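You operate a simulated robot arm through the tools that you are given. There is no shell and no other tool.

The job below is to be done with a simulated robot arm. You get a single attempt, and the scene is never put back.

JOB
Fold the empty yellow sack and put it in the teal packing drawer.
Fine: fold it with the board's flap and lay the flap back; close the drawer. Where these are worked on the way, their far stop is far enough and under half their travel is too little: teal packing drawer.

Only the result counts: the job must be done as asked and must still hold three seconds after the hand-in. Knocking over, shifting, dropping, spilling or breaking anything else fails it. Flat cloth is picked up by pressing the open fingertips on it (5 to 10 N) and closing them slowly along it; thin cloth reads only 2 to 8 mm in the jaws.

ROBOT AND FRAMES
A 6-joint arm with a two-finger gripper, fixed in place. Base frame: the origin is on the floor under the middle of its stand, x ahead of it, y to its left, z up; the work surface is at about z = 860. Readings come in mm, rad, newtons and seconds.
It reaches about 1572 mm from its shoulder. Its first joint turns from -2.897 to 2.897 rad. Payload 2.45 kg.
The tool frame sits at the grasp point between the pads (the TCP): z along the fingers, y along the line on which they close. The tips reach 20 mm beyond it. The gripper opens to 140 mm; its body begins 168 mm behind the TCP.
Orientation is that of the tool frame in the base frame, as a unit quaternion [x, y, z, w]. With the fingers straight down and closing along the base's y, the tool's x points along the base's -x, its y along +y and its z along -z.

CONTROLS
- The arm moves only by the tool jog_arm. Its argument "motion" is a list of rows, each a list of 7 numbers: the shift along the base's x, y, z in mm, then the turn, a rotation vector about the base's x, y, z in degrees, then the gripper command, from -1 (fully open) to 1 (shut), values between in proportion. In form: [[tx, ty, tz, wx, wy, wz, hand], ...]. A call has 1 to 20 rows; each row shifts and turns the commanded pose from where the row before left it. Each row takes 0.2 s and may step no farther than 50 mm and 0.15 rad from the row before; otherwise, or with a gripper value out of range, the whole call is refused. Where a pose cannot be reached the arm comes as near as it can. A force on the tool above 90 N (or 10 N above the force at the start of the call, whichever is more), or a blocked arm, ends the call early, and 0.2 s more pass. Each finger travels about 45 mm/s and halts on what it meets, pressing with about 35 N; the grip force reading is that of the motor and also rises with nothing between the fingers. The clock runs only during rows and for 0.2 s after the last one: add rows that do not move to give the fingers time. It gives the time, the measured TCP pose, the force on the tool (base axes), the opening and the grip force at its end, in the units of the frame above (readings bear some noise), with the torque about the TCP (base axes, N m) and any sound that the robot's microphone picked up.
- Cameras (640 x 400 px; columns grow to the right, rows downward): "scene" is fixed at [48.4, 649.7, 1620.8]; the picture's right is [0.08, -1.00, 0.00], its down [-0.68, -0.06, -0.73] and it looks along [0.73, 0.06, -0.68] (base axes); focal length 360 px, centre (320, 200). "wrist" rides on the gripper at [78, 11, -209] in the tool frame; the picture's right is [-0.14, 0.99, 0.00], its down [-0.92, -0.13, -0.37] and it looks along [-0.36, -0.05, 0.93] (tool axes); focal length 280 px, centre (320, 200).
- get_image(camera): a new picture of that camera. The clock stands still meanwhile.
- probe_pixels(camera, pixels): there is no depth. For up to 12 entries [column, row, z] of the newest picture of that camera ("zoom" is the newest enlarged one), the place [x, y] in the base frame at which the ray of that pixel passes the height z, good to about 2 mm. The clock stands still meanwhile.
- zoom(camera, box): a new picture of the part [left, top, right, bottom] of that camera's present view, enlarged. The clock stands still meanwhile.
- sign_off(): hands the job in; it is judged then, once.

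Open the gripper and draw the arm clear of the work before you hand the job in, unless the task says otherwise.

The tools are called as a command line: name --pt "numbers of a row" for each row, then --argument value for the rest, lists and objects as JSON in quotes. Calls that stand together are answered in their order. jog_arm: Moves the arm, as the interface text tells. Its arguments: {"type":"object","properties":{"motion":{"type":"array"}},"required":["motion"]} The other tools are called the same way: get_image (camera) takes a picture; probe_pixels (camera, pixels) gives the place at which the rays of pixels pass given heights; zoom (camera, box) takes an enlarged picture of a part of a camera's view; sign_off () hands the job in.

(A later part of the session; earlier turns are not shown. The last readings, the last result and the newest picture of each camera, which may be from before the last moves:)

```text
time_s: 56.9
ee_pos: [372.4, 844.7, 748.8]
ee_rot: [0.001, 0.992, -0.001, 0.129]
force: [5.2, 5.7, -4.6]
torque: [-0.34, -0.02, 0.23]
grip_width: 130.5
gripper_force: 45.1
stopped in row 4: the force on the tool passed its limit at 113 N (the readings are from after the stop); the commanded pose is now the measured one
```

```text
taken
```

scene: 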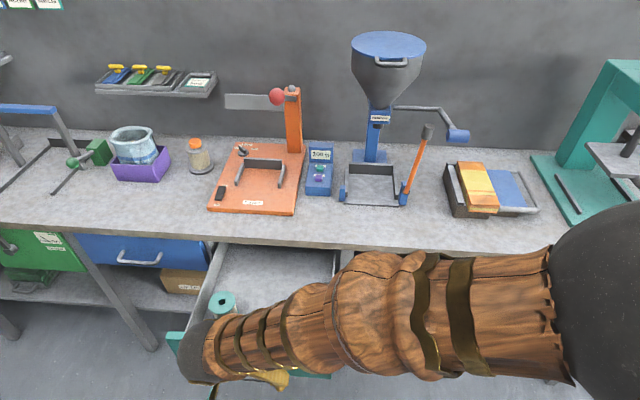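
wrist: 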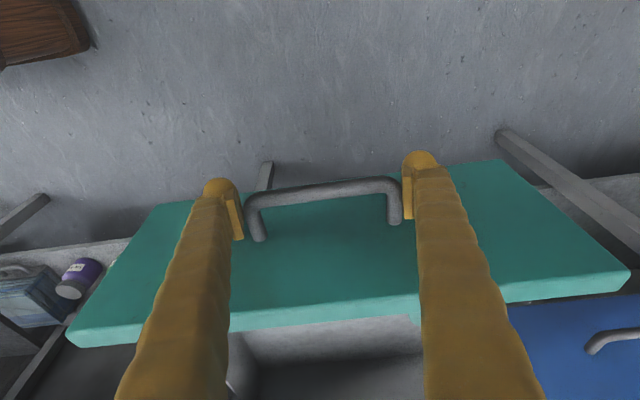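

The drawer has hit its far stop (≈310 mm out). Now I open the jaws and back off, then rise clear to look inside.

jog_arm --pt "0 0 0 0 0 0 -0.9" --pt "0 0.5 0 0 0 0 -1" --pt "0 0 0 0 0 0 -1" --pt "-10 0 0 0 0 0 -1" --pt "-15 0 0 0 0 0 -1" --pt "-15 0 0 0 0 0 -1" --pt "-10 0 10 0 0 0 -1" --pt "0 0 40 0 0 0 -1" --pt "0 0 45 0 0 0 -1" --pt "0 0 45 0 0 0 -1" --pt "0 0 45 0 0 0 -1" --pt "0 0 45 0 0 0 -1" --pt "0 0 45 0 0 0 -1" --pt "0 0 40 0 0 0 -1" --pt "0 0 0 0 0 0 -1"

get_image --camera "wrist"

get_image --camera "scene"

```text
time_s: 60.0
ee_pos: [322.7, 845.0, 1065.2]
ee_rot: [0.001, 0.991, -0.001, 0.13]
force: [0.1, -0.4, -0.1]
torque: [0.0, 0.01, -0.01]
grip_width: 140.3
gripper_force: 0.0
```

```text
taken
```

wrist: 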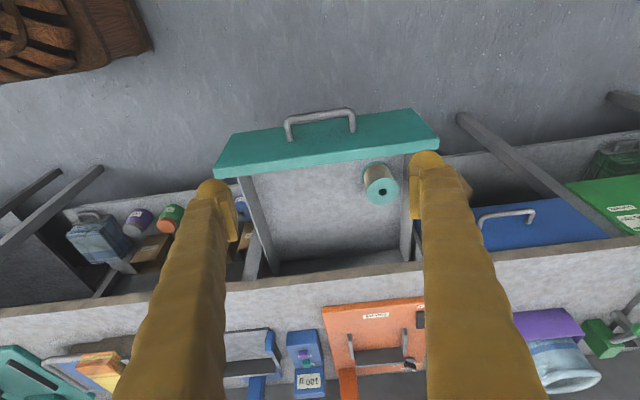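

```text
taken
```

scene: 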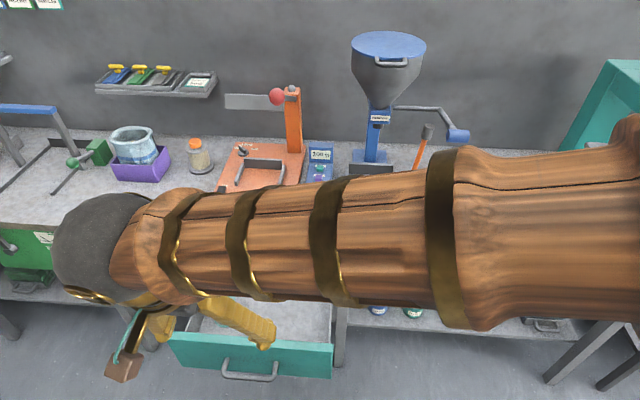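

The drawer is open; inside near its +y front corner stands a roll with a teal end. I'll enlarge it and measure the free floor area.

zoom --camera "wrist" --box '[210, 90, 450, 290]'

probe_pixels --camera "wrist" --pixels '[[217, 178, 780], [438, 148, 780], [217, 178, 800], [438, 148, 800], [255, 178, 700], [277, 262, 700], [403, 160, 700], [401, 250, 700], [381, 190, 750], [378, 175, 700], [320, 108, 745], [335, 275, 860]]'

```text
2.00 times, centred on (330, 190) of wrist
```

zoom: 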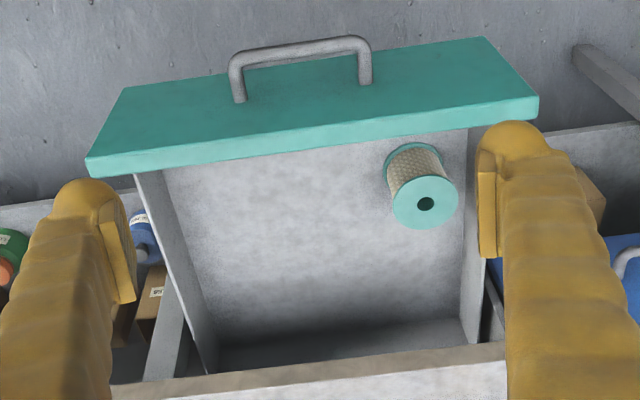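

```text
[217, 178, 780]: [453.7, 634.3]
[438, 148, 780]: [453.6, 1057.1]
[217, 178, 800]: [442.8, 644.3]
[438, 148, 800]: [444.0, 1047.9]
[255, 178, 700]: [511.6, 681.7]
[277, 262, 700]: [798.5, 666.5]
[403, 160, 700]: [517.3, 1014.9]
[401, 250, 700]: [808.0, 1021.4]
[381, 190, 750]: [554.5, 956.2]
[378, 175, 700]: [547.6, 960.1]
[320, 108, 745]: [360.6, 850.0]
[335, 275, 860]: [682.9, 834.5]
```

The drawer floor is free for y≈690–920; the roll stands at about (553, 958). Now I return to the board to inspect the folded sack for pick-up, keeping x ≤ 690 so as to stay clear of the crank.

jog_arm --pt "25 -25 10 0 0 0 -0.5" --pt "30 -38 10 0 0 0 -0.5" --pt "30 -38 10 0 0 0 -0.5" --pt "30 -38 0 0 0 0 -0.5" --pt "30 -38 0 0 0 0 -0.5" --pt "30 -38 0 0 0 0 -0.5" --pt "30 -38 0 0 0 0 -0.5" --pt "25 -40 0 0 0 0 -0.5" --pt "25 -40 0 0 0 0 -0.5" --pt "25 -40 0 0 0 0 -0.5" --pt "25 -40 0 0 0 0 -0.5" --pt "20 -42 0 0 0 0 -0.5" --pt "20 -42 0 0 0 0 -0.5" --pt "20 -42 0 0 0 0 -0.5" --pt "0 -42 0 0 0 0 -0.5" --pt "0 0 0 0 0 0 -0.5"

get_image --camera "wrist"

get_image --camera "scene"

```text
time_s: 63.5
ee_pos: [665.4, 277.5, 1060.4]
ee_rot: [0.005, 0.988, -0.026, 0.154]
force: [-0.1, 0.1, 0.4]
torque: [0.0, 0.01, -0.01]
grip_width: 104.8
gripper_force: 0.0
out of reach, approached as far as the arm can: row 8, 9, 10, 11, 12, 13, 15
```

```text
taken
```

wrist: 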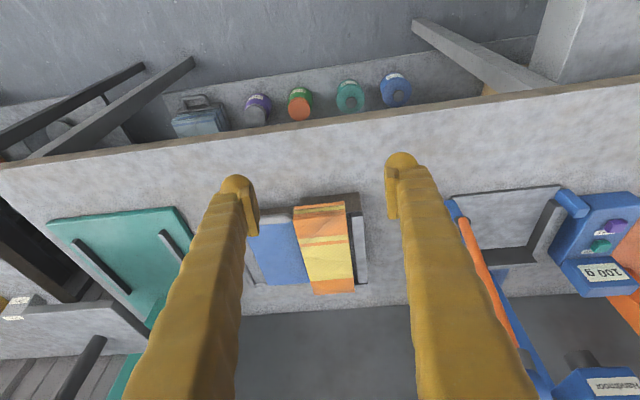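

```text
taken
```

scene: 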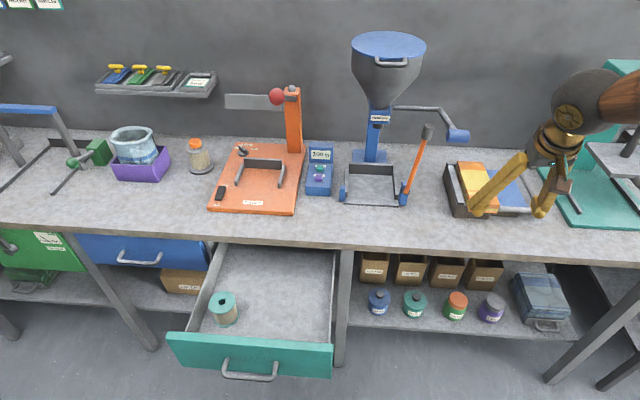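

I'm near the board; the pitch is about 18° here. I move forward to x≈790 at z≈1100 and try to bring the tool upright there, where it was reachable before.

jog_arm --pt "25 -10 20 0 0 0 -0.5" --pt "25 -10 20 0 0 0 -0.5" --pt "25 -10 10 0 0 0 -0.5" --pt "25 0 0 0 0 0 -0.5" --pt "25 0 0 1.5 4 0 -0.5" --pt "0 0 0 1.5 5 0 -0.5" --pt "0 0 0 0 5 0 -0.5" --pt "0 0 0 0 4 0 -0.5" --pt "0 0 0 0 0 0 -0.5"

get_image --camera "wrist"

```text
time_s: 65.5
ee_pos: [759.4, 277.3, 1060.8]
ee_rot: [0.006, 0.992, -0.092, 0.083]
force: [-0.3, -0.6, 0.1]
torque: [0.01, 0.02, 0.01]
grip_width: 104.8
gripper_force: 0.0
out of reach, approached as far as the arm can: row 1, 2, 3, 4, 5, 6, 7, 8
```

```text
taken
```

wrist: 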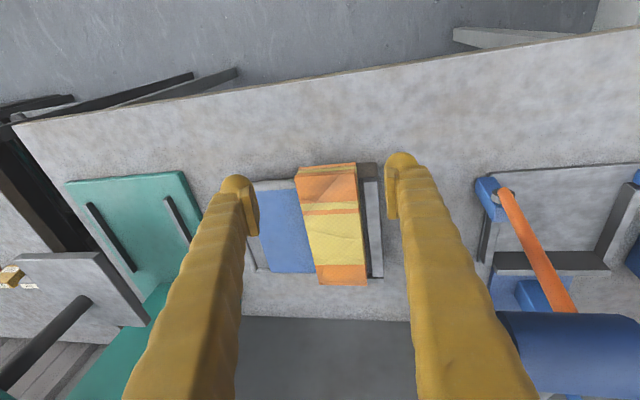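

The wrist is in a flipped branch (forearm roll at its limit), so upright poses here are blocked, and the crank grip is close at the right of the view. I first move away in −y, then undo the flip the way it arose: pitch up, lean to +, pitch back while leaning, then remove the lean.

jog_arm --pt "-10 -30 0 0 0 0 0.2" --pt "-10 -30 0 0 0 0 0.2" --pt "0 -30 0 0 0 0 0.2" --pt "0 -30 0 0 0 0 0.2" --pt "0 -30 0 0 0 0 0.2" --pt "0 0 0 0 0 0 0.2"

get_image --camera "scene"

```text
time_s: 66.8
ee_pos: [731.2, 128.6, 1037.7]
ee_rot: [0.006, 0.993, -0.092, 0.079]
force: [0.6, 0.2, -0.2]
torque: [0.0, 0.04, 0.01]
grip_width: 56.2
gripper_force: 0.1
out of reach, approached as far as the arm can: row 1, 2, 3, 4, 5
```

```text
taken
```

scene: 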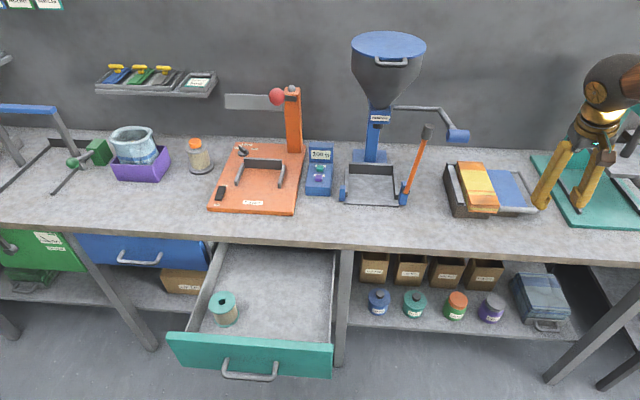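

Clear of the crank now. Pitching the tool up (toward horizontal) in place, with a little rise.

jog_arm --pt "-5 0 5 0 -8 0 0.2" --pt "-5 0 5 0 -8 0 0.2" --pt "-5 0 5 0 -8 0 0.2" --pt "-5 0 5 0 -8 0 0.2" --pt "-5 0 5 0 -8 0 0.2" --pt "0 0 0 0 0 0 0.2"

```text
time_s: 68.2
ee_pos: [704.3, 129.8, 1063.5]
ee_rot: [0.032, 0.91, -0.07, 0.407]
force: [-0.2, -0.2, -0.2]
torque: [-0.01, -0.02, 0.02]
grip_width: 55.9
gripper_force: 0.1
```

Reached without flags (pitch ≈48°, lean −13°). A bit more pitch, then lean across to the + side.

jog_arm --pt "-5 0 5 0 -7 0 0.2" --pt "-5 0 5 0 -7 0 0.2" --pt "0 0 0 7 0 0 0.2" --pt "0 0 0 7 0 0 0.2" --pt "0 0 0 7 0 0 0.2" --pt "0 0 0 7 0 0 0.2" --pt "0 0 0 7 0 0 0.2" --pt "0 0 0 0 0 0 0.2"

```text
time_s: 70.0
ee_pos: [696.8, 129.6, 1074.0]
ee_rot: [0.193, 0.834, 0.195, 0.479]
force: [-0.2, -0.4, -0.2]
torque: [-0.01, -0.01, 0.02]
grip_width: 56.0
gripper_force: 0.0
```

No flags. To be sure the tool passes the forearm axis on the + side, I move to smaller y and yaw the tool +21°, then pitch back down.

jog_arm --pt "0 -20 0 0 0 7 0.2" --pt "0 -20 0 0 0 7 0.2" --pt "0 -20 0 0 0 7 0.2" --pt "0 0 0 0 7 0 0.2" --pt "0 0 0 0 7 0 0.2" --pt "0 0 0 0 7 0 0.2" --pt "0 0 0 0 0 0 0.2"

```text
time_s: 71.7
ee_pos: [695.2, 68.6, 1074.2]
ee_rot: [0.088, 0.92, 0.267, 0.272]
force: [-1.4, 0.6, -0.7]
torque: [0.0, 0.01, -0.01]
grip_width: 56.0
gripper_force: 0.0
```

Still no flags. Continue pitching back, then remove the lean.

jog_arm --pt "0 0 0 0 7 0 0.2" --pt "0 0 0 0 7 0 0.2" --pt "0 0 0 0 7 0 0.2" --pt "0 0 0 0 7 0 0.2" --pt "0 0 0 0 7 0 0.2" --pt "0 0 0 0 0 0 0.2"

```text
time_s: 73.0
ee_pos: [690.0, 53.2, 1058.8]
ee_rot: [0.154, 0.958, 0.241, -0.012]
force: [-0.1, 0.7, -0.1]
torque: [-0.03, -0.02, 0.04]
grip_width: 56.2
gripper_force: 0.1
out of reach, approached as far as the arm can: row 5
```

jog_arm --pt "0 5 10 -7 0 0 0.2" --pt "0 5 10 -7 0 0 0.2" --pt "0 5 10 -7 0 0 0.2" --pt "0 0 0 0 0 0 0.2"

```text
time_s: 74.0
ee_pos: [666.0, -11.3, 1030.5]
ee_rot: [0.114, 0.984, 0.137, 0.027]
force: [0.5, -0.2, 0.3]
torque: [0.0, -0.01, -0.03]
grip_width: 56.0
gripper_force: 0.0
out of reach, approached as far as the arm can: row 1, 2, 3
```

Still limited. I'll look at the arm's actual posture.

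get_image --camera "scene"

zoom --camera "scene" --box '[440, 0, 760, 240]'

get_image --camera "wrist"

```text
taken
```

scene: 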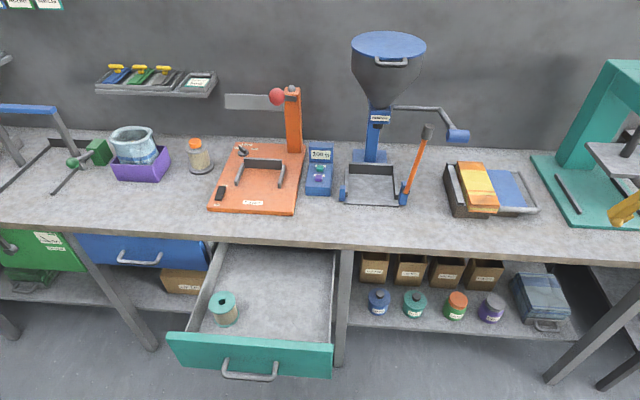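

```text
refused: 760 is not a number from 0 to 640
```

```text
taken
```

wrist: 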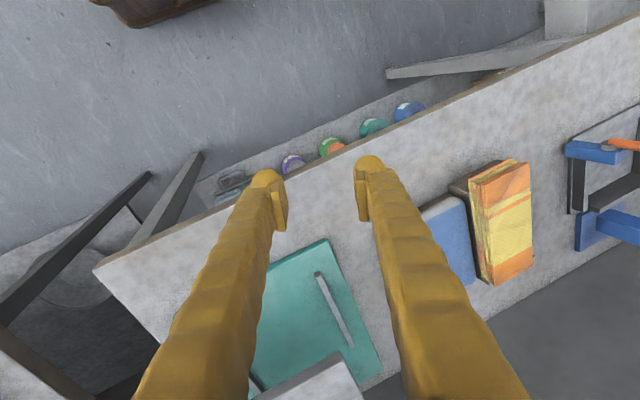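

zoom --camera "scene" --box '[600, 0, 640, 260]'

```text
1.54 times, centred on (620, 130) of scene
```

zoom: 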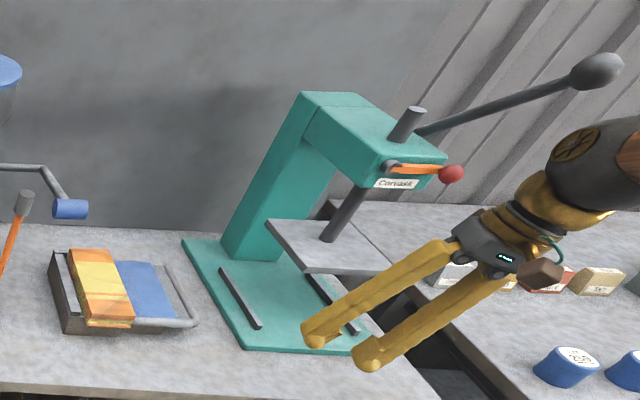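

The tool had passed the forearm axis on the wrong side. I now pitch up again on this side, then center the tool exactly in the arm's vertical plane (y≈0, no lean or yaw), so that pitching straight down crosses back properly.

jog_arm --pt "0 0 5 0 -7 0 0.2" --pt "0 0 5 0 -8 0 0.2" --pt "0 0 5 0 -8 0 0.2" --pt "0 0 5 0 -8 0 0.2" --pt "0 0 5 0 -8 0 0.2" --pt "0 0 5 0 -8 0 0.2" --pt "0 0 5 0 -8 0 0.2" --pt "0 0 0 0 0 0 0.2"

```text
time_s: 75.8
ee_pos: [665.7, -11.0, 1064.6]
ee_rot: [0.038, 0.859, 0.175, 0.479]
force: [-0.6, 0.2, 0.3]
torque: [0.03, 0.02, 0.0]
grip_width: 56.0
gripper_force: 0.0
```

No flags; the tool is now above the forearm axis. Removing the yaw (−17.5°) and roll so it lies exactly in the arm's plane at y≈0.

jog_arm --pt "0 3 0 0 0 -5.8 0.2" --pt "0 4 0 0 0 -5.8 0.2" --pt "0 4 0 0 0 -5.9 0.2" --pt "0 0 0 -6.6 0 3.6 0.2" --pt "0 0 0 -6.6 0 3.6 0.2" --pt "0 0 0 -6.6 0 3.6 0.2" --pt "0 0 0 0 0 0 0.2"

```text
time_s: 77.5
ee_pos: [673.1, -0.8, 1069.9]
ee_rot: [0.0, 0.862, 0.0, 0.507]
force: [-0.3, -0.6, 0.5]
torque: [-0.04, 0.02, 0.0]
grip_width: 56.2
gripper_force: 0.1
out of reach, approached as far as the arm can: row 2
```

Exactly in plane now (pitch 61°, y≈0). Pitching straight down.

jog_arm --pt "5 0 5 0 7 0 0.2" --pt "5 0 5 0 7 0 0.2" --pt "5 0 5 0 7 0 0.2" --pt "5 0 5 0 7 0 0.2" --pt "5 0 5 0 7 0 0.2" --pt "5 0 5 0 7 0 0.2" --pt "5 0 5 0 7 0 0.2" --pt "5 0 5 0 7 0 0.2" --pt "5 0 5 0 5 0 0.2" --pt "0 0 0 0 0 0 0.2"

```text
time_s: 79.7
ee_pos: [717.8, -1.0, 1114.5]
ee_rot: [0.0, 1.0, 0.0, 0.002]
force: [-0.2, 0.2, 0.3]
torque: [-0.02, 0.0, -0.02]
grip_width: 56.1
gripper_force: 0.0
```

The wrist is back in its normal branch, upright at (718, 0, 1114). Now I move over near the board to inspect the folded sack.

jog_arm --pt "0 35 0 0 0 0 0.2" --pt "0 35 0 0 0 0 0.2" --pt "0 35 0 0 0 0 0.2" --pt "0 35 0 0 0 0 0.2" --pt "0 35 0 0 0 0 0.2" --pt "0 35 -5 0 0 0 0.2" --pt "0 20 -10 0 0 0 0.2" --pt "0 0 0 0 0 0 0.2"

get_image --camera "wrist"

zoom --camera "wrist" --box '[230, 130, 400, 270]'

zoom --camera "scene" --box '[440, 150, 550, 225]'

```text
time_s: 81.5
ee_pos: [715.4, 231.3, 1100.0]
ee_rot: [0.001, 1.0, 0.001, 0.002]
force: [0.2, 0.3, 0.4]
torque: [-0.04, 0.03, 0.04]
grip_width: 55.7
gripper_force: 0.0
```

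```text
taken
```

wrist: 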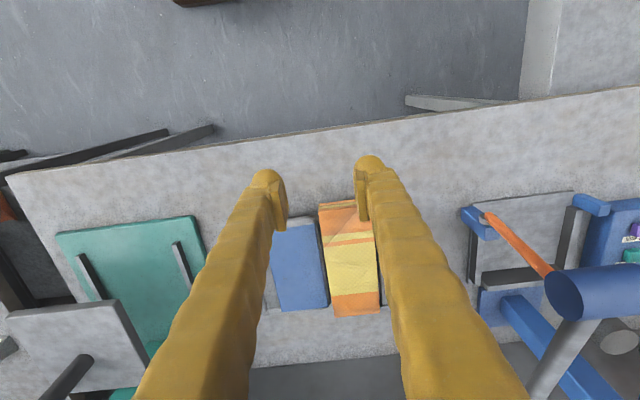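

```text
2.86 times, centred on (315, 200) of wrist
```

zoom: 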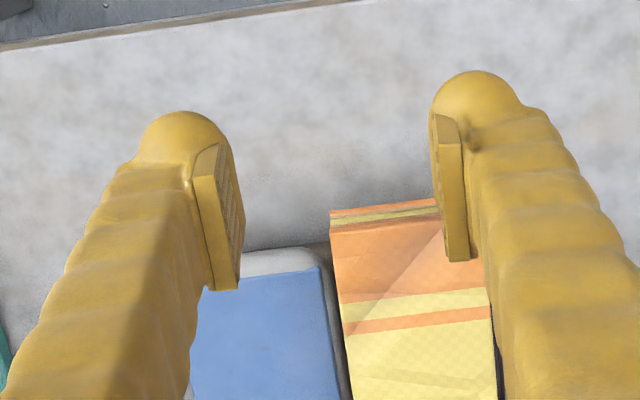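

```text
5.33 times, centred on (495, 188) of scene
```

zoom: 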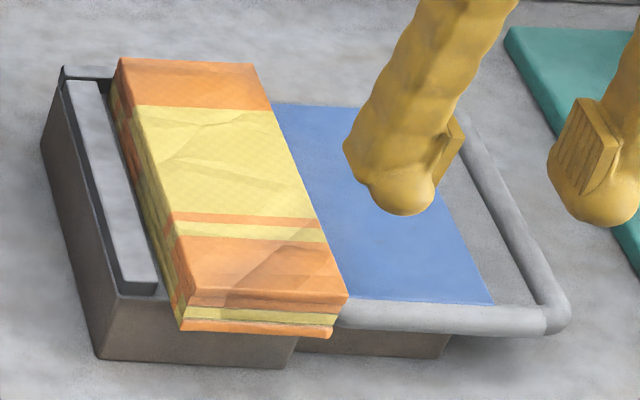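

The sack's folded stack stands clear above the left stop bar, its right side is exposed over the flap, and it overhangs the board's front. I'll measure its top corners.

probe_pixels --camera "scene" --pixels '[[500.1, 206.4, 920], [500.1, 206.4, 935], [471, 205.3, 920], [471, 205.3, 935], [457.9, 161.4, 920], [457.9, 161.4, 935], [482.2, 162.9, 920], [482.2, 162.9, 935], [498, 213.5, 900], [498, 213.5, 910], [464.5, 205, 910], [453.5, 165, 910]]'

probe_pixels --camera "wrist" --pixels '[[320, 205, 920], [320, 205, 935], [333, 317, 920], [333, 317, 935], [380, 313, 920], [380, 313, 935], [355, 200, 920], [355, 200, 935]]'

```text
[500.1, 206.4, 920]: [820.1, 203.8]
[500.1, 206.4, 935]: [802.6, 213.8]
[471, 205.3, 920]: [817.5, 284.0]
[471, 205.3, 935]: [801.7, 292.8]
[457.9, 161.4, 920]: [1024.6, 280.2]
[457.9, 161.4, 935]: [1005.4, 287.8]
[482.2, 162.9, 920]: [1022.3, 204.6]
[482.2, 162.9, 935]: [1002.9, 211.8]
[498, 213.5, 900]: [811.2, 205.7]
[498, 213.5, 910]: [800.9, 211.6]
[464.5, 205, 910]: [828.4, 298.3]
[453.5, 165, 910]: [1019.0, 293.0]
```

```text
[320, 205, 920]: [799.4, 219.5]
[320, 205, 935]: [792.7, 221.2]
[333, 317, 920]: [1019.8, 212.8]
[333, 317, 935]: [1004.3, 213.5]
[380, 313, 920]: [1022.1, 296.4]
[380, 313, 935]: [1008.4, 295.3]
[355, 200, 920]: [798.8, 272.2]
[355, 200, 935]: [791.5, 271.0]
```

The folded stack spans x≈804–1008, y≈213–295, top z≈935. I'll try the recommended cloth pick: upright tool over its middle (907, 254), fingertips ~56 mm apart, pressed lightly, then closed slowly. First moving above it.

jog_arm --pt "32 4 -10 0 0 0 0.2" --pt "32 4 -10 0 0 0 0.2" --pt "32 4 -15 0 0 0 0.2" --pt "32 4 -15 0 0 0 0.2" --pt "32 4 -20 0 0 0 0.2" --pt "32 3 -20 0 0 0 0.2" --pt "0 0 -20 0 0 0 0.2" --pt "0 0 0 0 0 0 0.2"

get_image --camera "wrist"

zoom --camera "scene" --box '[430, 110, 570, 225]'

```text
time_s: 83.2
ee_pos: [907.9, 253.0, 987.0]
ee_rot: [0.0, 1.0, 0.001, 0.001]
force: [-0.3, -0.9, -1.5]
torque: [0.01, 0.03, -0.01]
grip_width: 55.8
gripper_force: 0.0
```

```text
taken
```

wrist: 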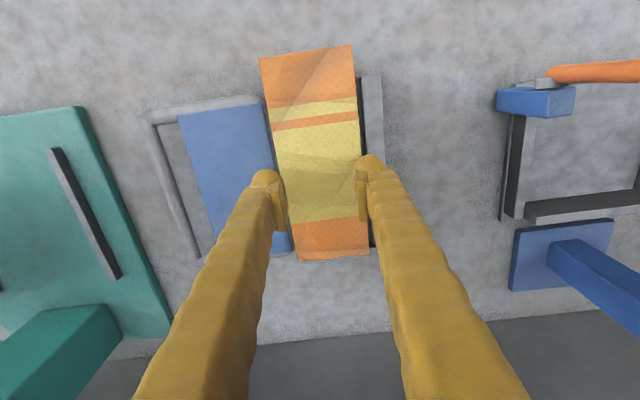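

```text
3.48 times, centred on (500, 168) of scene
```

zoom: 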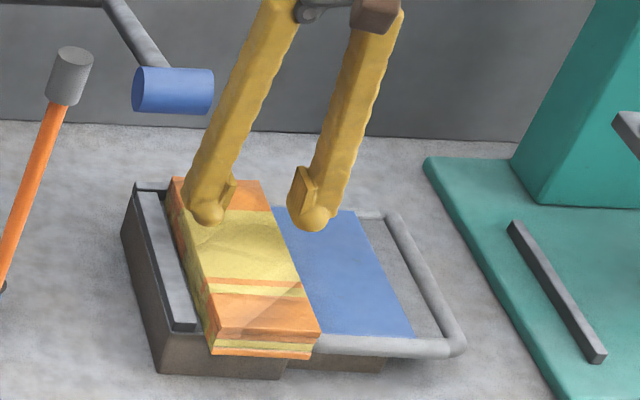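

The right fingertip would land on the sack's edge, so I narrow the opening to about 30 mm (tips near y≈225 and 283) and descend slowly to feel the cloth.

jog_arm --pt "0 1.5 -6 0 0 0 0.57" --pt "0 0 -6 0 0 0 0.57" --pt "0 0 -5 0 0 0 0.57" --pt "0 0 -4 0 0 0 0.57" --pt "0 0 -3 0 0 0 0.57" --pt "0 0 0 0 0 0 0.57"

```text
time_s: 84.7
ee_pos: [909.6, 255.3, 965.2]
ee_rot: [0.0, 1.0, 0.002, 0.002]
force: [0.3, -0.8, 0.0]
torque: [-0.01, 0.02, 0.05]
grip_width: 30.0
gripper_force: 0.1
```

jog_arm --pt "0 0 -2 0 0 0 0.57" --pt "0 0 -2 0 0 0 0.57" --pt "0 0 -2 0 0 0 0.57" --pt "0 0 0 0 0 0 0.57"

```text
time_s: 85.7
ee_pos: [909.0, 255.2, 960.9]
ee_rot: [0.0, 1.0, 0.0, 0.003]
force: [-8.8, -0.3, 42.8]
torque: [-0.17, 0.32, 0.01]
grip_width: 30.1
gripper_force: 0.1
```

Contact: 43 N already, so the top is stiff at about z≈942. Backing up about 1.8 mm to get the press into the 5–10 N range.

jog_arm --pt "0 0 1.8 0 0 0 0.57" --pt "0 0 0 0 0 0 0.57"

```text
time_s: 86.2
ee_pos: [909.5, 255.6, 962.0]
ee_rot: [0.0, 1.0, 0.0, 0.003]
force: [0.0, 4.1, 31.8]
torque: [0.01, 0.08, 0.03]
grip_width: 30.2
gripper_force: 0.1
```

jog_arm --pt "0 0 1.2 0 0 0 0.57" --pt "0 0 0 0 0 0 0.57"

```text
time_s: 86.8
ee_pos: [909.6, 255.2, 961.2]
ee_rot: [0.0, 1.0, 0.0, 0.002]
force: [6.1, 4.1, 13.5]
torque: [0.09, -0.08, 0.04]
grip_width: 30.0
gripper_force: 0.0
```

13.5 N; a touch more (0.4 mm up) and then close slowly along the cloth, 2 mm per step.

jog_arm --pt "0 0 0.4 0 0 0 0.57" --pt "0 0 0 0 0 0 0.6" --pt "0 0 0 0 0 0 0.63" --pt "0 0 0 0 0 0 0.66" --pt "0 0 0 0 0 0 0.69" --pt "0 0 0 0 0 0 0.72"

zoom --camera "scene" --box '[440, 130, 550, 225]'

```text
time_s: 88.2
ee_pos: [909.9, 254.1, 961.6]
ee_rot: [0.0, 1.0, 0.002, 0.001]
force: [1.1, 0.1, -0.5]
torque: [0.02, -0.01, -0.02]
grip_width: 19.4
gripper_force: 0.0
```

```text
4.21 times, centred on (495, 178) of scene
```

zoom: 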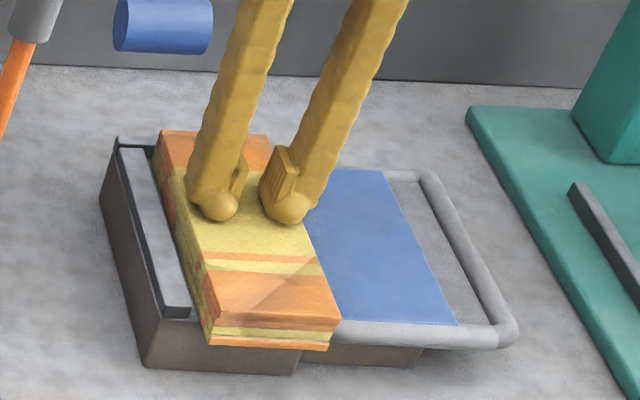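

Contact was lost when I raised. Reopening to 30 mm and pressing again to about 10 N before closing.

jog_arm --pt "0 0 1 0 0 0 0.57" --pt "0 0 0 0 0 0 0.57" --pt "0 0 -1.6 0 0 0 0.57" --pt "0 0 0 0 0 0 0.57"

```text
time_s: 89.2
ee_pos: [910.1, 255.4, 961.8]
ee_rot: [0.001, 1.0, 0.0, 0.002]
force: [0.4, 0.9, 4.9]
torque: [-0.02, 0.01, 0.04]
grip_width: 30.2
gripper_force: 0.0
```

jog_arm --pt "0 0 -0.4 0 0 0 0.57" --pt "0 0 0 0 0 0 0.6" --pt "0 0 0 0 0 0 0.63" --pt "0 0 0 0 0 0 0.66"

```text
time_s: 90.2
ee_pos: [909.3, 253.4, 962.1]
ee_rot: [0.0, 1.0, 0.0, 0.003]
force: [2.1, -1.8, 12.6]
torque: [-0.06, -0.02, -0.02]
grip_width: 24.0
gripper_force: 0.1
```

Pressing at 12.6 N and closing freely so far (24 mm). Continuing to close slowly.

jog_arm --pt "0 0 0 0 0 0 0.69" --pt "0 0 0 0 0 0 0.72" --pt "0 0 0 0 0 0 0.75" --pt "0 0 0 0 0 0 0.78"

zoom --camera "scene" --box '[450, 140, 540, 225]'

```text
time_s: 91.2
ee_pos: [910.0, 254.2, 961.0]
ee_rot: [0.0, 1.0, 0.001, 0.002]
force: [-1.7, -2.6, 12.0]
torque: [-0.05, 0.08, 0.01]
grip_width: 10.3
gripper_force: 0.0
```

```text
4.71 times, centred on (495, 182) of scene
```

zoom: 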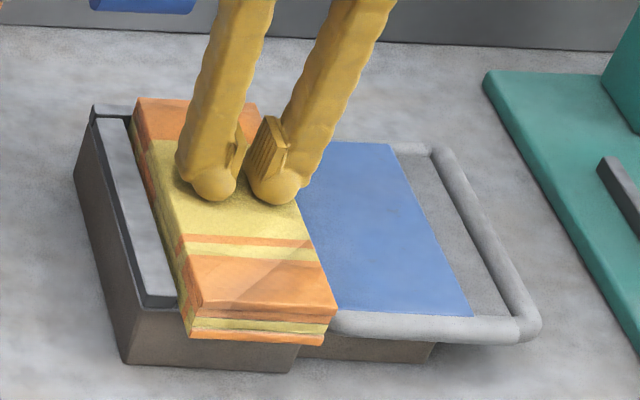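

The jaws read 10.3 mm (further closed than commanded), suggesting the cloth is drawing them. Continuing to close fully.

jog_arm --pt "0 0 0 0 0 0 0.84" --pt "0 0 0 0 0 0 0.9" --pt "0 0 0 0 0 0 0.96" --pt "0 0 0 0 0 0 1" --pt "0 0 0 0 0 0 1"

zoom --camera "scene" --box '[450, 140, 540, 225]'

zoom --camera "wrist" --box '[230, 20, 420, 280]'

```text
time_s: 92.5
ee_pos: [908.7, 254.5, 962.5]
ee_rot: [0.0, 1.0, 0.001, 0.002]
force: [0.8, -5.0, 8.7]
torque: [-0.08, -0.01, -0.01]
grip_width: 6.2
gripper_force: 29.9
```

```text
4.71 times, centred on (495, 182) of scene
```

zoom: 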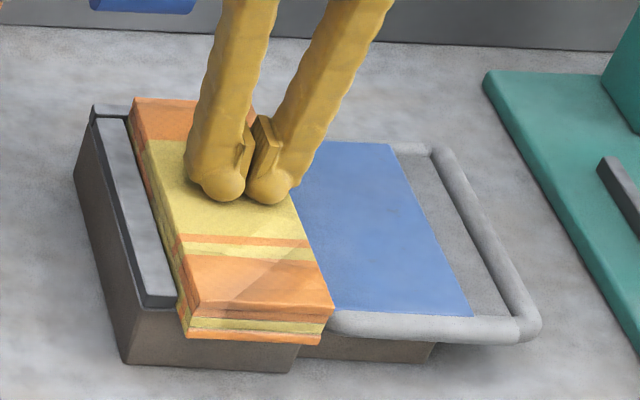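

```text
1.54 times, centred on (325, 150) of wrist
```

zoom: 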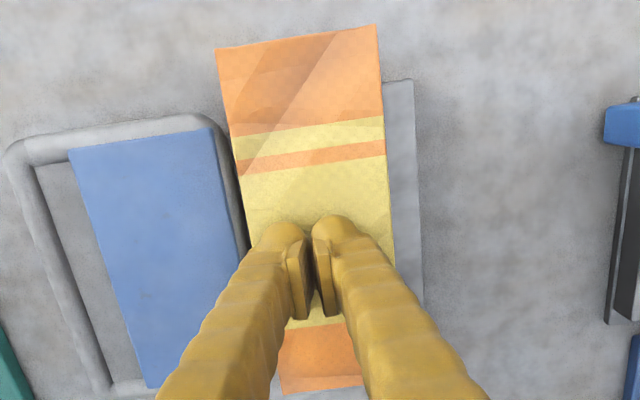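

Jaws read 6.2 mm with 30 N: within the "cloth held" range. Lifting slowly by 25 mm to see whether the whole folded sack comes up.

jog_arm --pt "0 0 4 0 0 0 1" --pt "0 0 6 0 0 0 1" --pt "0 0 8 0 0 0 1" --pt "0 0 8 0 0 0 1" --pt "0 0 0 0 0 0 1"

zoom --camera "scene" --box '[450, 130, 550, 225]'

get_image --camera "wrist"

```text
time_s: 93.7
ee_pos: [908.4, 252.8, 988.0]
ee_rot: [0.0, 1.0, 0.001, 0.002]
force: [1.0, 0.0, 0.1]
torque: [0.01, 0.01, -0.05]
grip_width: 0.0
gripper_force: 30.2
```

```text
4.21 times, centred on (500, 178) of scene
```

zoom: 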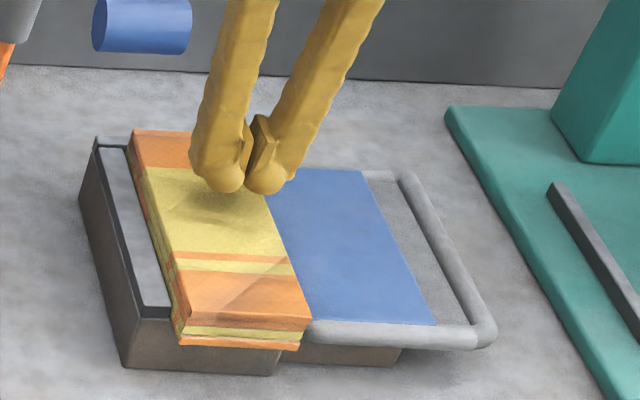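

```text
taken
```

wrist: 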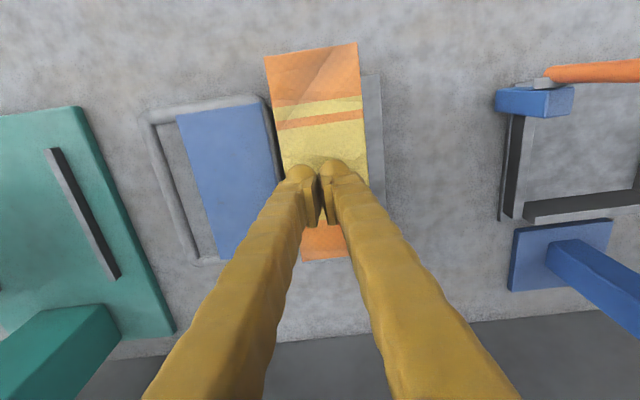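

The pinch slipped off on lifting (width 0). I'll look closely at the sack's condition before the next attempt.

zoom --camera "scene" --box '[450, 155, 530, 225]'

zoom --camera "wrist" --box '[220, 20, 400, 150]'

```text
5.71 times, centred on (490, 190) of scene
```

zoom: 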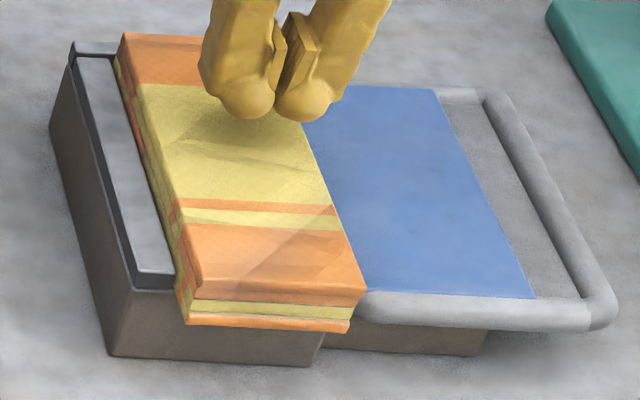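

```text
3.08 times, centred on (310, 85) of wrist
```

zoom: 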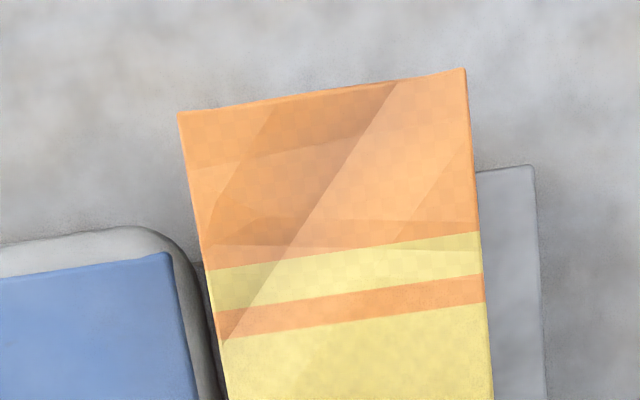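

The sack is still neatly folded. A side straddle (fingers on its long sides) may hold all layers, so I'll measure the stop bar's height versus the sack's.

probe_pixels --camera "scene" --pixels '[[456.7, 205.8, 890], [456.7, 205.8, 900], [456.7, 205.8, 910], [458.5, 202.5, 900], [458.5, 202.5, 910], [464.6, 202.5, 905], [464.6, 202.5, 915], [498, 207, 930], [498, 207, 940], [495, 213, 900], [495, 213, 910]]'

probe_pixels --camera "wrist" --pixels '[[265, 56, 930], [265, 56, 942], [357, 43, 930], [357, 43, 942], [363, 75, 905], [380, 74, 905], [381, 180, 905], [367, 165, 905], [275, 165, 930], [369, 160, 930]]'

```text
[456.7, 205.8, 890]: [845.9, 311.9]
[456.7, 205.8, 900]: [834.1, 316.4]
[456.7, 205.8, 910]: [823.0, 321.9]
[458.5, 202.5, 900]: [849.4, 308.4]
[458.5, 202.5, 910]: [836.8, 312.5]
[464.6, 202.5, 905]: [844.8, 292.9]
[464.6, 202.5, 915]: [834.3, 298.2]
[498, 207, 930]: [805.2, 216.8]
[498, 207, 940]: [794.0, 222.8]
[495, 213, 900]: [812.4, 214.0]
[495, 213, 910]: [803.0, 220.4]
```

```text
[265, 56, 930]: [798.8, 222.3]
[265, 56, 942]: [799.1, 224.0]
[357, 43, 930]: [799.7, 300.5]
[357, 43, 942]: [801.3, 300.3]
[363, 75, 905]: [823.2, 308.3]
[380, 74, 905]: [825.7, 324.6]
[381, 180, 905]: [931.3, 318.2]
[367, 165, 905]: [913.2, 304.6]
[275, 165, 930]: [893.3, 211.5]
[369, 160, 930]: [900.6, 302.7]
```

The sack sits folded with its top at about z≈940. I'll retry the pinch, a little more to the middle (y≈258), starting wider (~38 mm), pressing ~8–10 N, closing slower, then waiting before a very slow lift.

jog_arm --pt "-3 5 0 0 0 0 0.45" --pt "0 0 -6 0 0 0 0.45" --pt "0 0 -6 0 0 0 0.45" --pt "0 0 -6 0 0 0 0.45" --pt "0 0 -4 0 0 0 0.45" --pt "0 0 0 0 0 0 0.45" --pt "0 0 0 0 0 0 0.45"

```text
time_s: 95.2
ee_pos: [905.3, 259.1, 965.2]
ee_rot: [0.0, 1.0, 0.001, 0.002]
force: [0.1, -0.1, 0.0]
torque: [-0.02, -0.03, -0.02]
grip_width: 38.5
gripper_force: 0.1
```

jog_arm --pt "0 0 -1.5 0 0 0 0.45" --pt "0 0 -1 0 0 0 0.45" --pt "0 0 -0.7 0 0 0 0.45" --pt "0 0 0 0 0 0 0.45"

```text
time_s: 96.2
ee_pos: [906.7, 259.8, 962.5]
ee_rot: [0.0, 1.0, 0.0, 0.001]
force: [-0.1, 0.3, 0.7]
torque: [-0.01, -0.01, 0.03]
grip_width: 38.6
gripper_force: 0.1
```

jog_arm --pt "0 0 -0.8 0 0 0 0.45" --pt "0 0 -0.4 0 0 0 0.45" --pt "0 0 0 0 0 0 0.45"

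```text
time_s: 97.0
ee_pos: [905.5, 258.4, 962.0]
ee_rot: [0.0, 1.0, 0.001, 0.003]
force: [-0.8, -0.4, 10.8]
torque: [-0.04, 0.05, -0.03]
grip_width: 38.4
gripper_force: 0.0
```

10.8 N press. Closing slowly, about 1.4 mm per step.

jog_arm --pt "0 0 0 0 0 0 0.47" --pt "0 0 0 0 0 0 0.49" --pt "0 0 0 0 0 0 0.51" --pt "0 0 0 0 0 0 0.53" --pt "0 0 0 0 0 0 0.55" --pt "0 0 0 0 0 0 0.57" --pt "0 0 0 0 0 0 0.59" --pt "0 0 0 0 0 0 0.61" --pt "0 0 0 0 0 0 0.63" --pt "0 0 0 0 0 0 0.65"

zoom --camera "scene" --box '[460, 140, 520, 215]'

```text
time_s: 99.2
ee_pos: [906.3, 259.9, 961.1]
ee_rot: [0.0, 1.0, 0.001, 0.003]
force: [-0.2, -6.1, 24.7]
torque: [-0.21, 0.06, -0.04]
grip_width: 25.4
gripper_force: 0.7
```

```text
5.33 times, centred on (490, 178) of scene
```

zoom: 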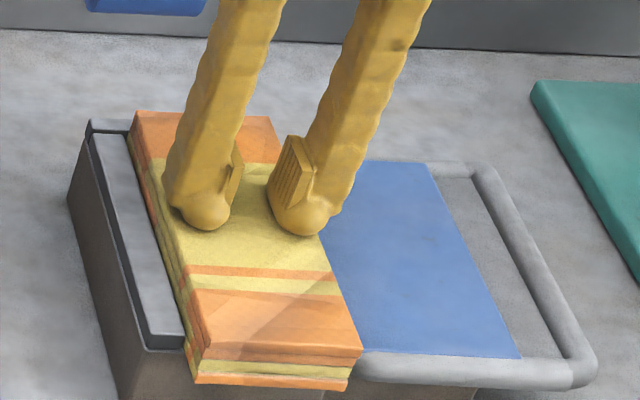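

Press rose to 25 N while closing; easing up 0.6 mm and continuing.

jog_arm --pt "0 0 0.6 0 0 0 0.67" --pt "0 0 0 0 0 0 0.69" --pt "0 0 0 0 0 0 0.71" --pt "0 0 0 0 0 0 0.73" --pt "0 0 0 0 0 0 0.75" --pt "0 0 0 0 0 0 0.77"

```text
time_s: 100.7
ee_pos: [906.0, 260.0, 961.0]
ee_rot: [0.0, 1.0, 0.0, 0.002]
force: [0.2, -0.4, 16.7]
torque: [-0.07, 0.02, 0.02]
grip_width: 16.3
gripper_force: 0.2
```

jog_arm --pt "0 0 0.2 0 0 0 0.79" --pt "0 0 0 0 0 0 0.81" --pt "0 0 0 0 0 0 0.83" --pt "0 0 0 0 0 0 0.85" --pt "0 0 0 0 0 0 0.87" --pt "0 0 0 0 0 0 0.89" --pt "0 0 0 0 0 0 0.91"

zoom --camera "scene" --box '[460, 140, 520, 215]'

```text
time_s: 102.2
ee_pos: [905.9, 259.3, 961.2]
ee_rot: [0.0, 1.0, 0.001, 0.003]
force: [0.0, -3.1, 6.6]
torque: [-0.06, 0.05, 0.02]
grip_width: 6.5
gripper_force: 0.3
```

```text
5.33 times, centred on (490, 178) of scene
```

zoom: 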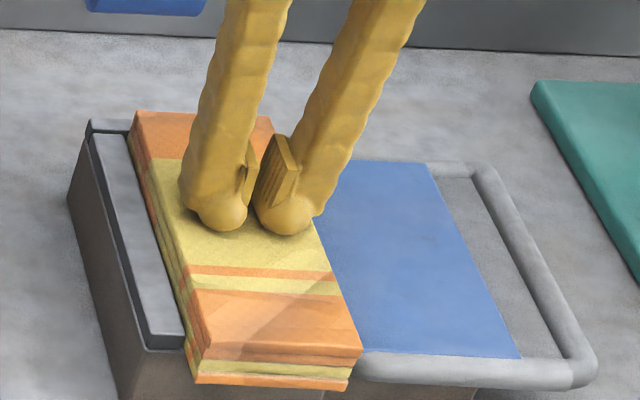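

Width 6.5 mm, tracking the command. Finishing the closure and holding.

jog_arm --pt "0 0 -0.2 0 0 0 0.93" --pt "0 0 0 0 0 0 0.95" --pt "0 0 0 0 0 0 0.97" --pt "0 0 0 0 0 0 1" --pt "0 0 0 0 0 0 1" --pt "0 0 0 0 0 0 1" --pt "0 0 0 0 0 0 1"

```text
time_s: 103.8
ee_pos: [905.9, 259.3, 962.1]
ee_rot: [0.0, 1.0, 0.0, 0.001]
force: [-1.5, 1.2, 4.2]
torque: [0.07, 0.08, -0.01]
grip_width: 6.2
gripper_force: 29.5
```

Again 6.2 mm with 30 N. Now a very slow lift, 0.7 mm per step, watching the width.

jog_arm --pt "0 0 0.7 0 0 0 1" --pt "0 0 0.7 0 0 0 1" --pt "0 0 0.7 0 0 0 1" --pt "0 0 0.7 0 0 0 1"

```text
time_s: 104.8
ee_pos: [906.0, 258.1, 963.5]
ee_rot: [0.0, 1.0, 0.001, 0.001]
force: [-0.1, 0.0, 0.8]
torque: [-0.01, 0.01, -0.01]
grip_width: 0.3
gripper_force: 29.2
```

The "6 mm" was only a shallow dimple between the rounded tips; it vanishes on lifting. Next I try straddling the folded stack from its long sides: rise, open to ~108 mm, and come down beside it, keeping the tips just above the left stop bar.

jog_arm --pt "0 0 15 0 0 0 0.5" --pt "0 0 20 0 0 0 0" --pt "0 0 0 0 0 0 -0.3" --pt "0 1 0 0 0 0 -0.55" --pt "0 0 0 0 0 0 -0.55" --pt "0 0 0 0 0 0 -0.55" --pt "0 0 -15 0 0 0 -0.55" --pt "0 0 -15 0 0 0 -0.55" --pt "0 0 -10 0 0 0 -0.55" --pt "0 0 -10 0 0 0 -0.55" --pt "0 0 0 0 0 0 -0.55"

zoom --camera "scene" --box '[440, 130, 540, 220]'

zoom --camera "wrist" --box '[210, 20, 430, 280]'

```text
time_s: 107.2
ee_pos: [907.2, 260.6, 950.1]
ee_rot: [0.0, 1.0, 0.001, 0.001]
force: [0.4, 0.2, 0.1]
torque: [0.0, -0.02, -0.04]
grip_width: 108.4
gripper_force: 0.1
```

```text
4.44 times, centred on (490, 175) of scene
```

zoom: 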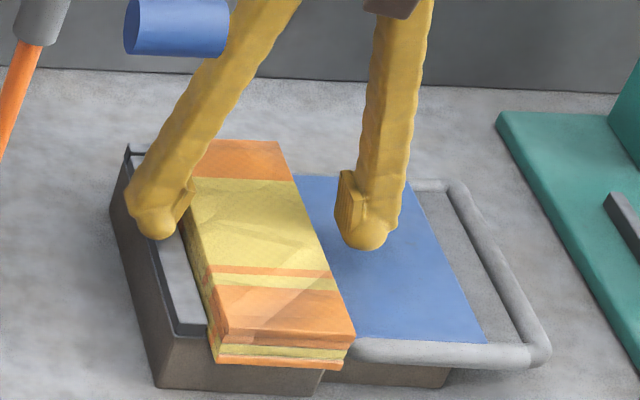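

```text
1.54 times, centred on (320, 150) of wrist
```

zoom: 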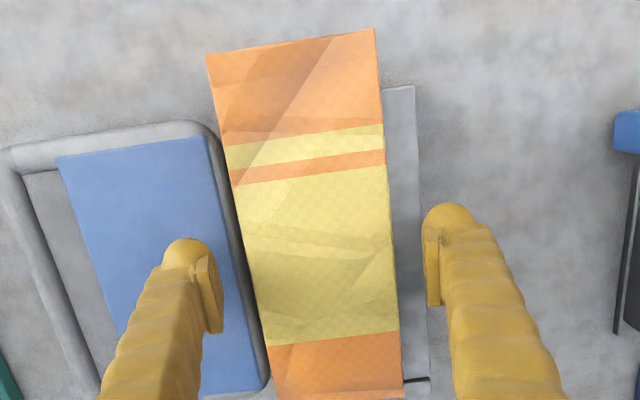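

Both fingers are beside the stack without contact. Lowering in small steps to bring the tips just above the bar (TCP z≈938).

jog_arm --pt "0 0 -4 0 0 0 -0.55" --pt "0 0 -4 0 0 0 -0.55" --pt "0 0 -3 0 0 0 -0.55" --pt "0 0 0 0 0 0 -0.55"

zoom --camera "scene" --box '[440, 150, 520, 215]'

```text
time_s: 108.2
ee_pos: [906.3, 260.6, 938.3]
ee_rot: [-0.001, 1.0, 0.001, 0.002]
force: [-0.4, -0.9, 0.5]
torque: [-0.01, 0.03, -0.05]
grip_width: 108.6
gripper_force: 0.1
```

```text
6.15 times, centred on (480, 182) of scene
```

zoom: 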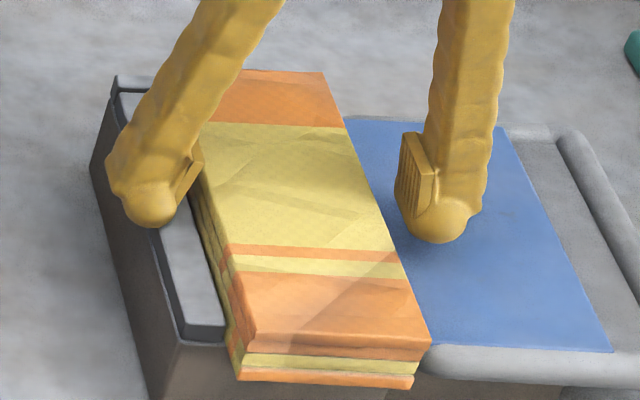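

Still no contact; lowering further in 2 mm steps to find the bar.

jog_arm --pt "0 0 -2 0 0 0 -0.55" --pt "0 0 -2 0 0 0 -0.55" --pt "0 0 0 0 0 0 -0.55"

```text
time_s: 109.0
ee_pos: [906.2, 258.6, 936.0]
ee_rot: [0.0, 1.0, 0.001, 0.003]
force: [-6.1, -4.5, 26.3]
torque: [1.46, 0.14, 0.38]
grip_width: 108.6
gripper_force: 0.1
```

The left tip found the bar at TCP z≈936. Raising 2 mm and closing on the stack's sides slowly.

jog_arm --pt "0 0 2 0 0 0 -0.5" --pt "0 0 0 0 0 0 -0.4" --pt "0 0 0 0 0 0 -0.3" --pt "0 0 0 0 0 0 -0.25" --pt "0 0 0 0 0 0 -0.2" --pt "0 0 0 0 0 0 -0.15" --pt "0 0 0 0 0 0 -0.1"

zoom --camera "scene" --box '[440, 150, 520, 215]'

```text
time_s: 110.7
ee_pos: [906.5, 260.1, 938.5]
ee_rot: [0.0, 1.0, 0.0, 0.003]
force: [-4.8, 28.0, 21.9]
torque: [1.74, 0.11, 0.25]
grip_width: 99.2
gripper_force: 17.1
```

```text
6.15 times, centred on (480, 182) of scene
```

zoom: 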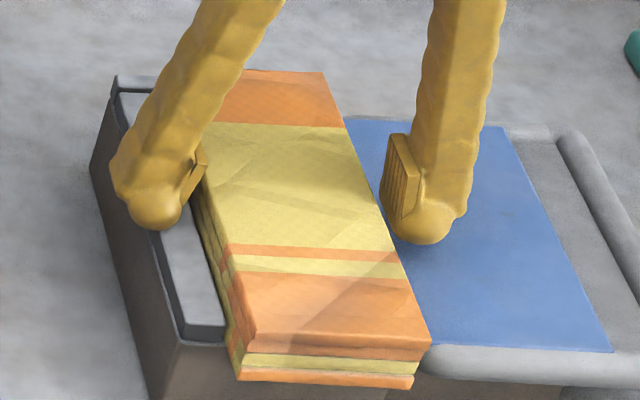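

The left finger is pressing on the bar/sack side (y +28, z +22 N). I raise 2 mm and shift +3 mm in y, then keep closing.

jog_arm --pt "0 2 2 0 0 0 -0.3" --pt "0 2 0 0 0 0 -0.25" --pt "0 0 0 0 0 0 -0.2" --pt "0 0 0 0 0 0 -0.15" --pt "0 0 0 0 0 0 -0.1" --pt "0 0 0 0 0 0 -0.05"

zoom --camera "scene" --box '[440, 150, 520, 215]'

zoom --camera "wrist" --box '[210, 20, 430, 280]'

```text
time_s: 112.0
ee_pos: [907.4, 264.6, 939.0]
ee_rot: [0.001, 1.0, 0.0, 0.003]
force: [-1.9, 10.0, 15.6]
torque: [1.03, 0.06, -0.02]
grip_width: 87.6
gripper_force: 10.7
```

```text
6.15 times, centred on (480, 182) of scene
```

zoom: 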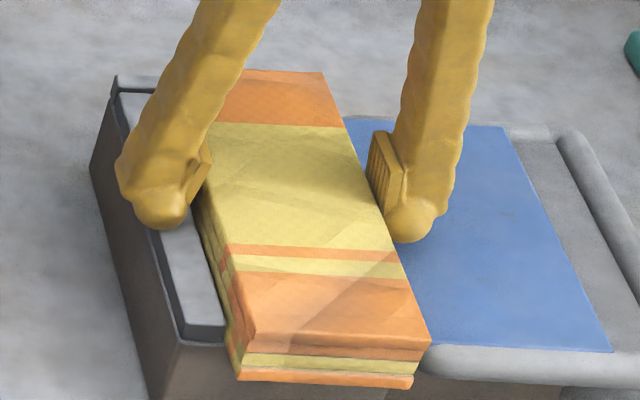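

```text
1.54 times, centred on (320, 150) of wrist
```

zoom: 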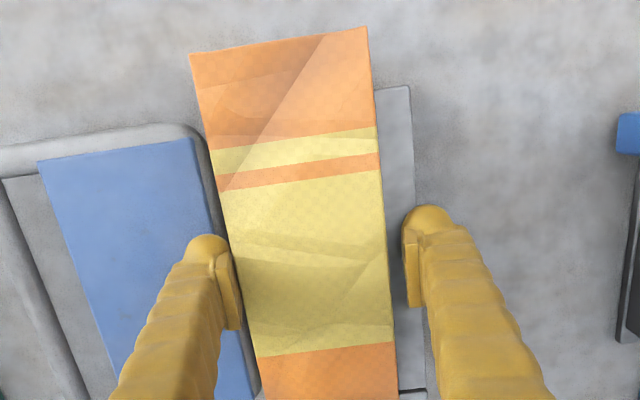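

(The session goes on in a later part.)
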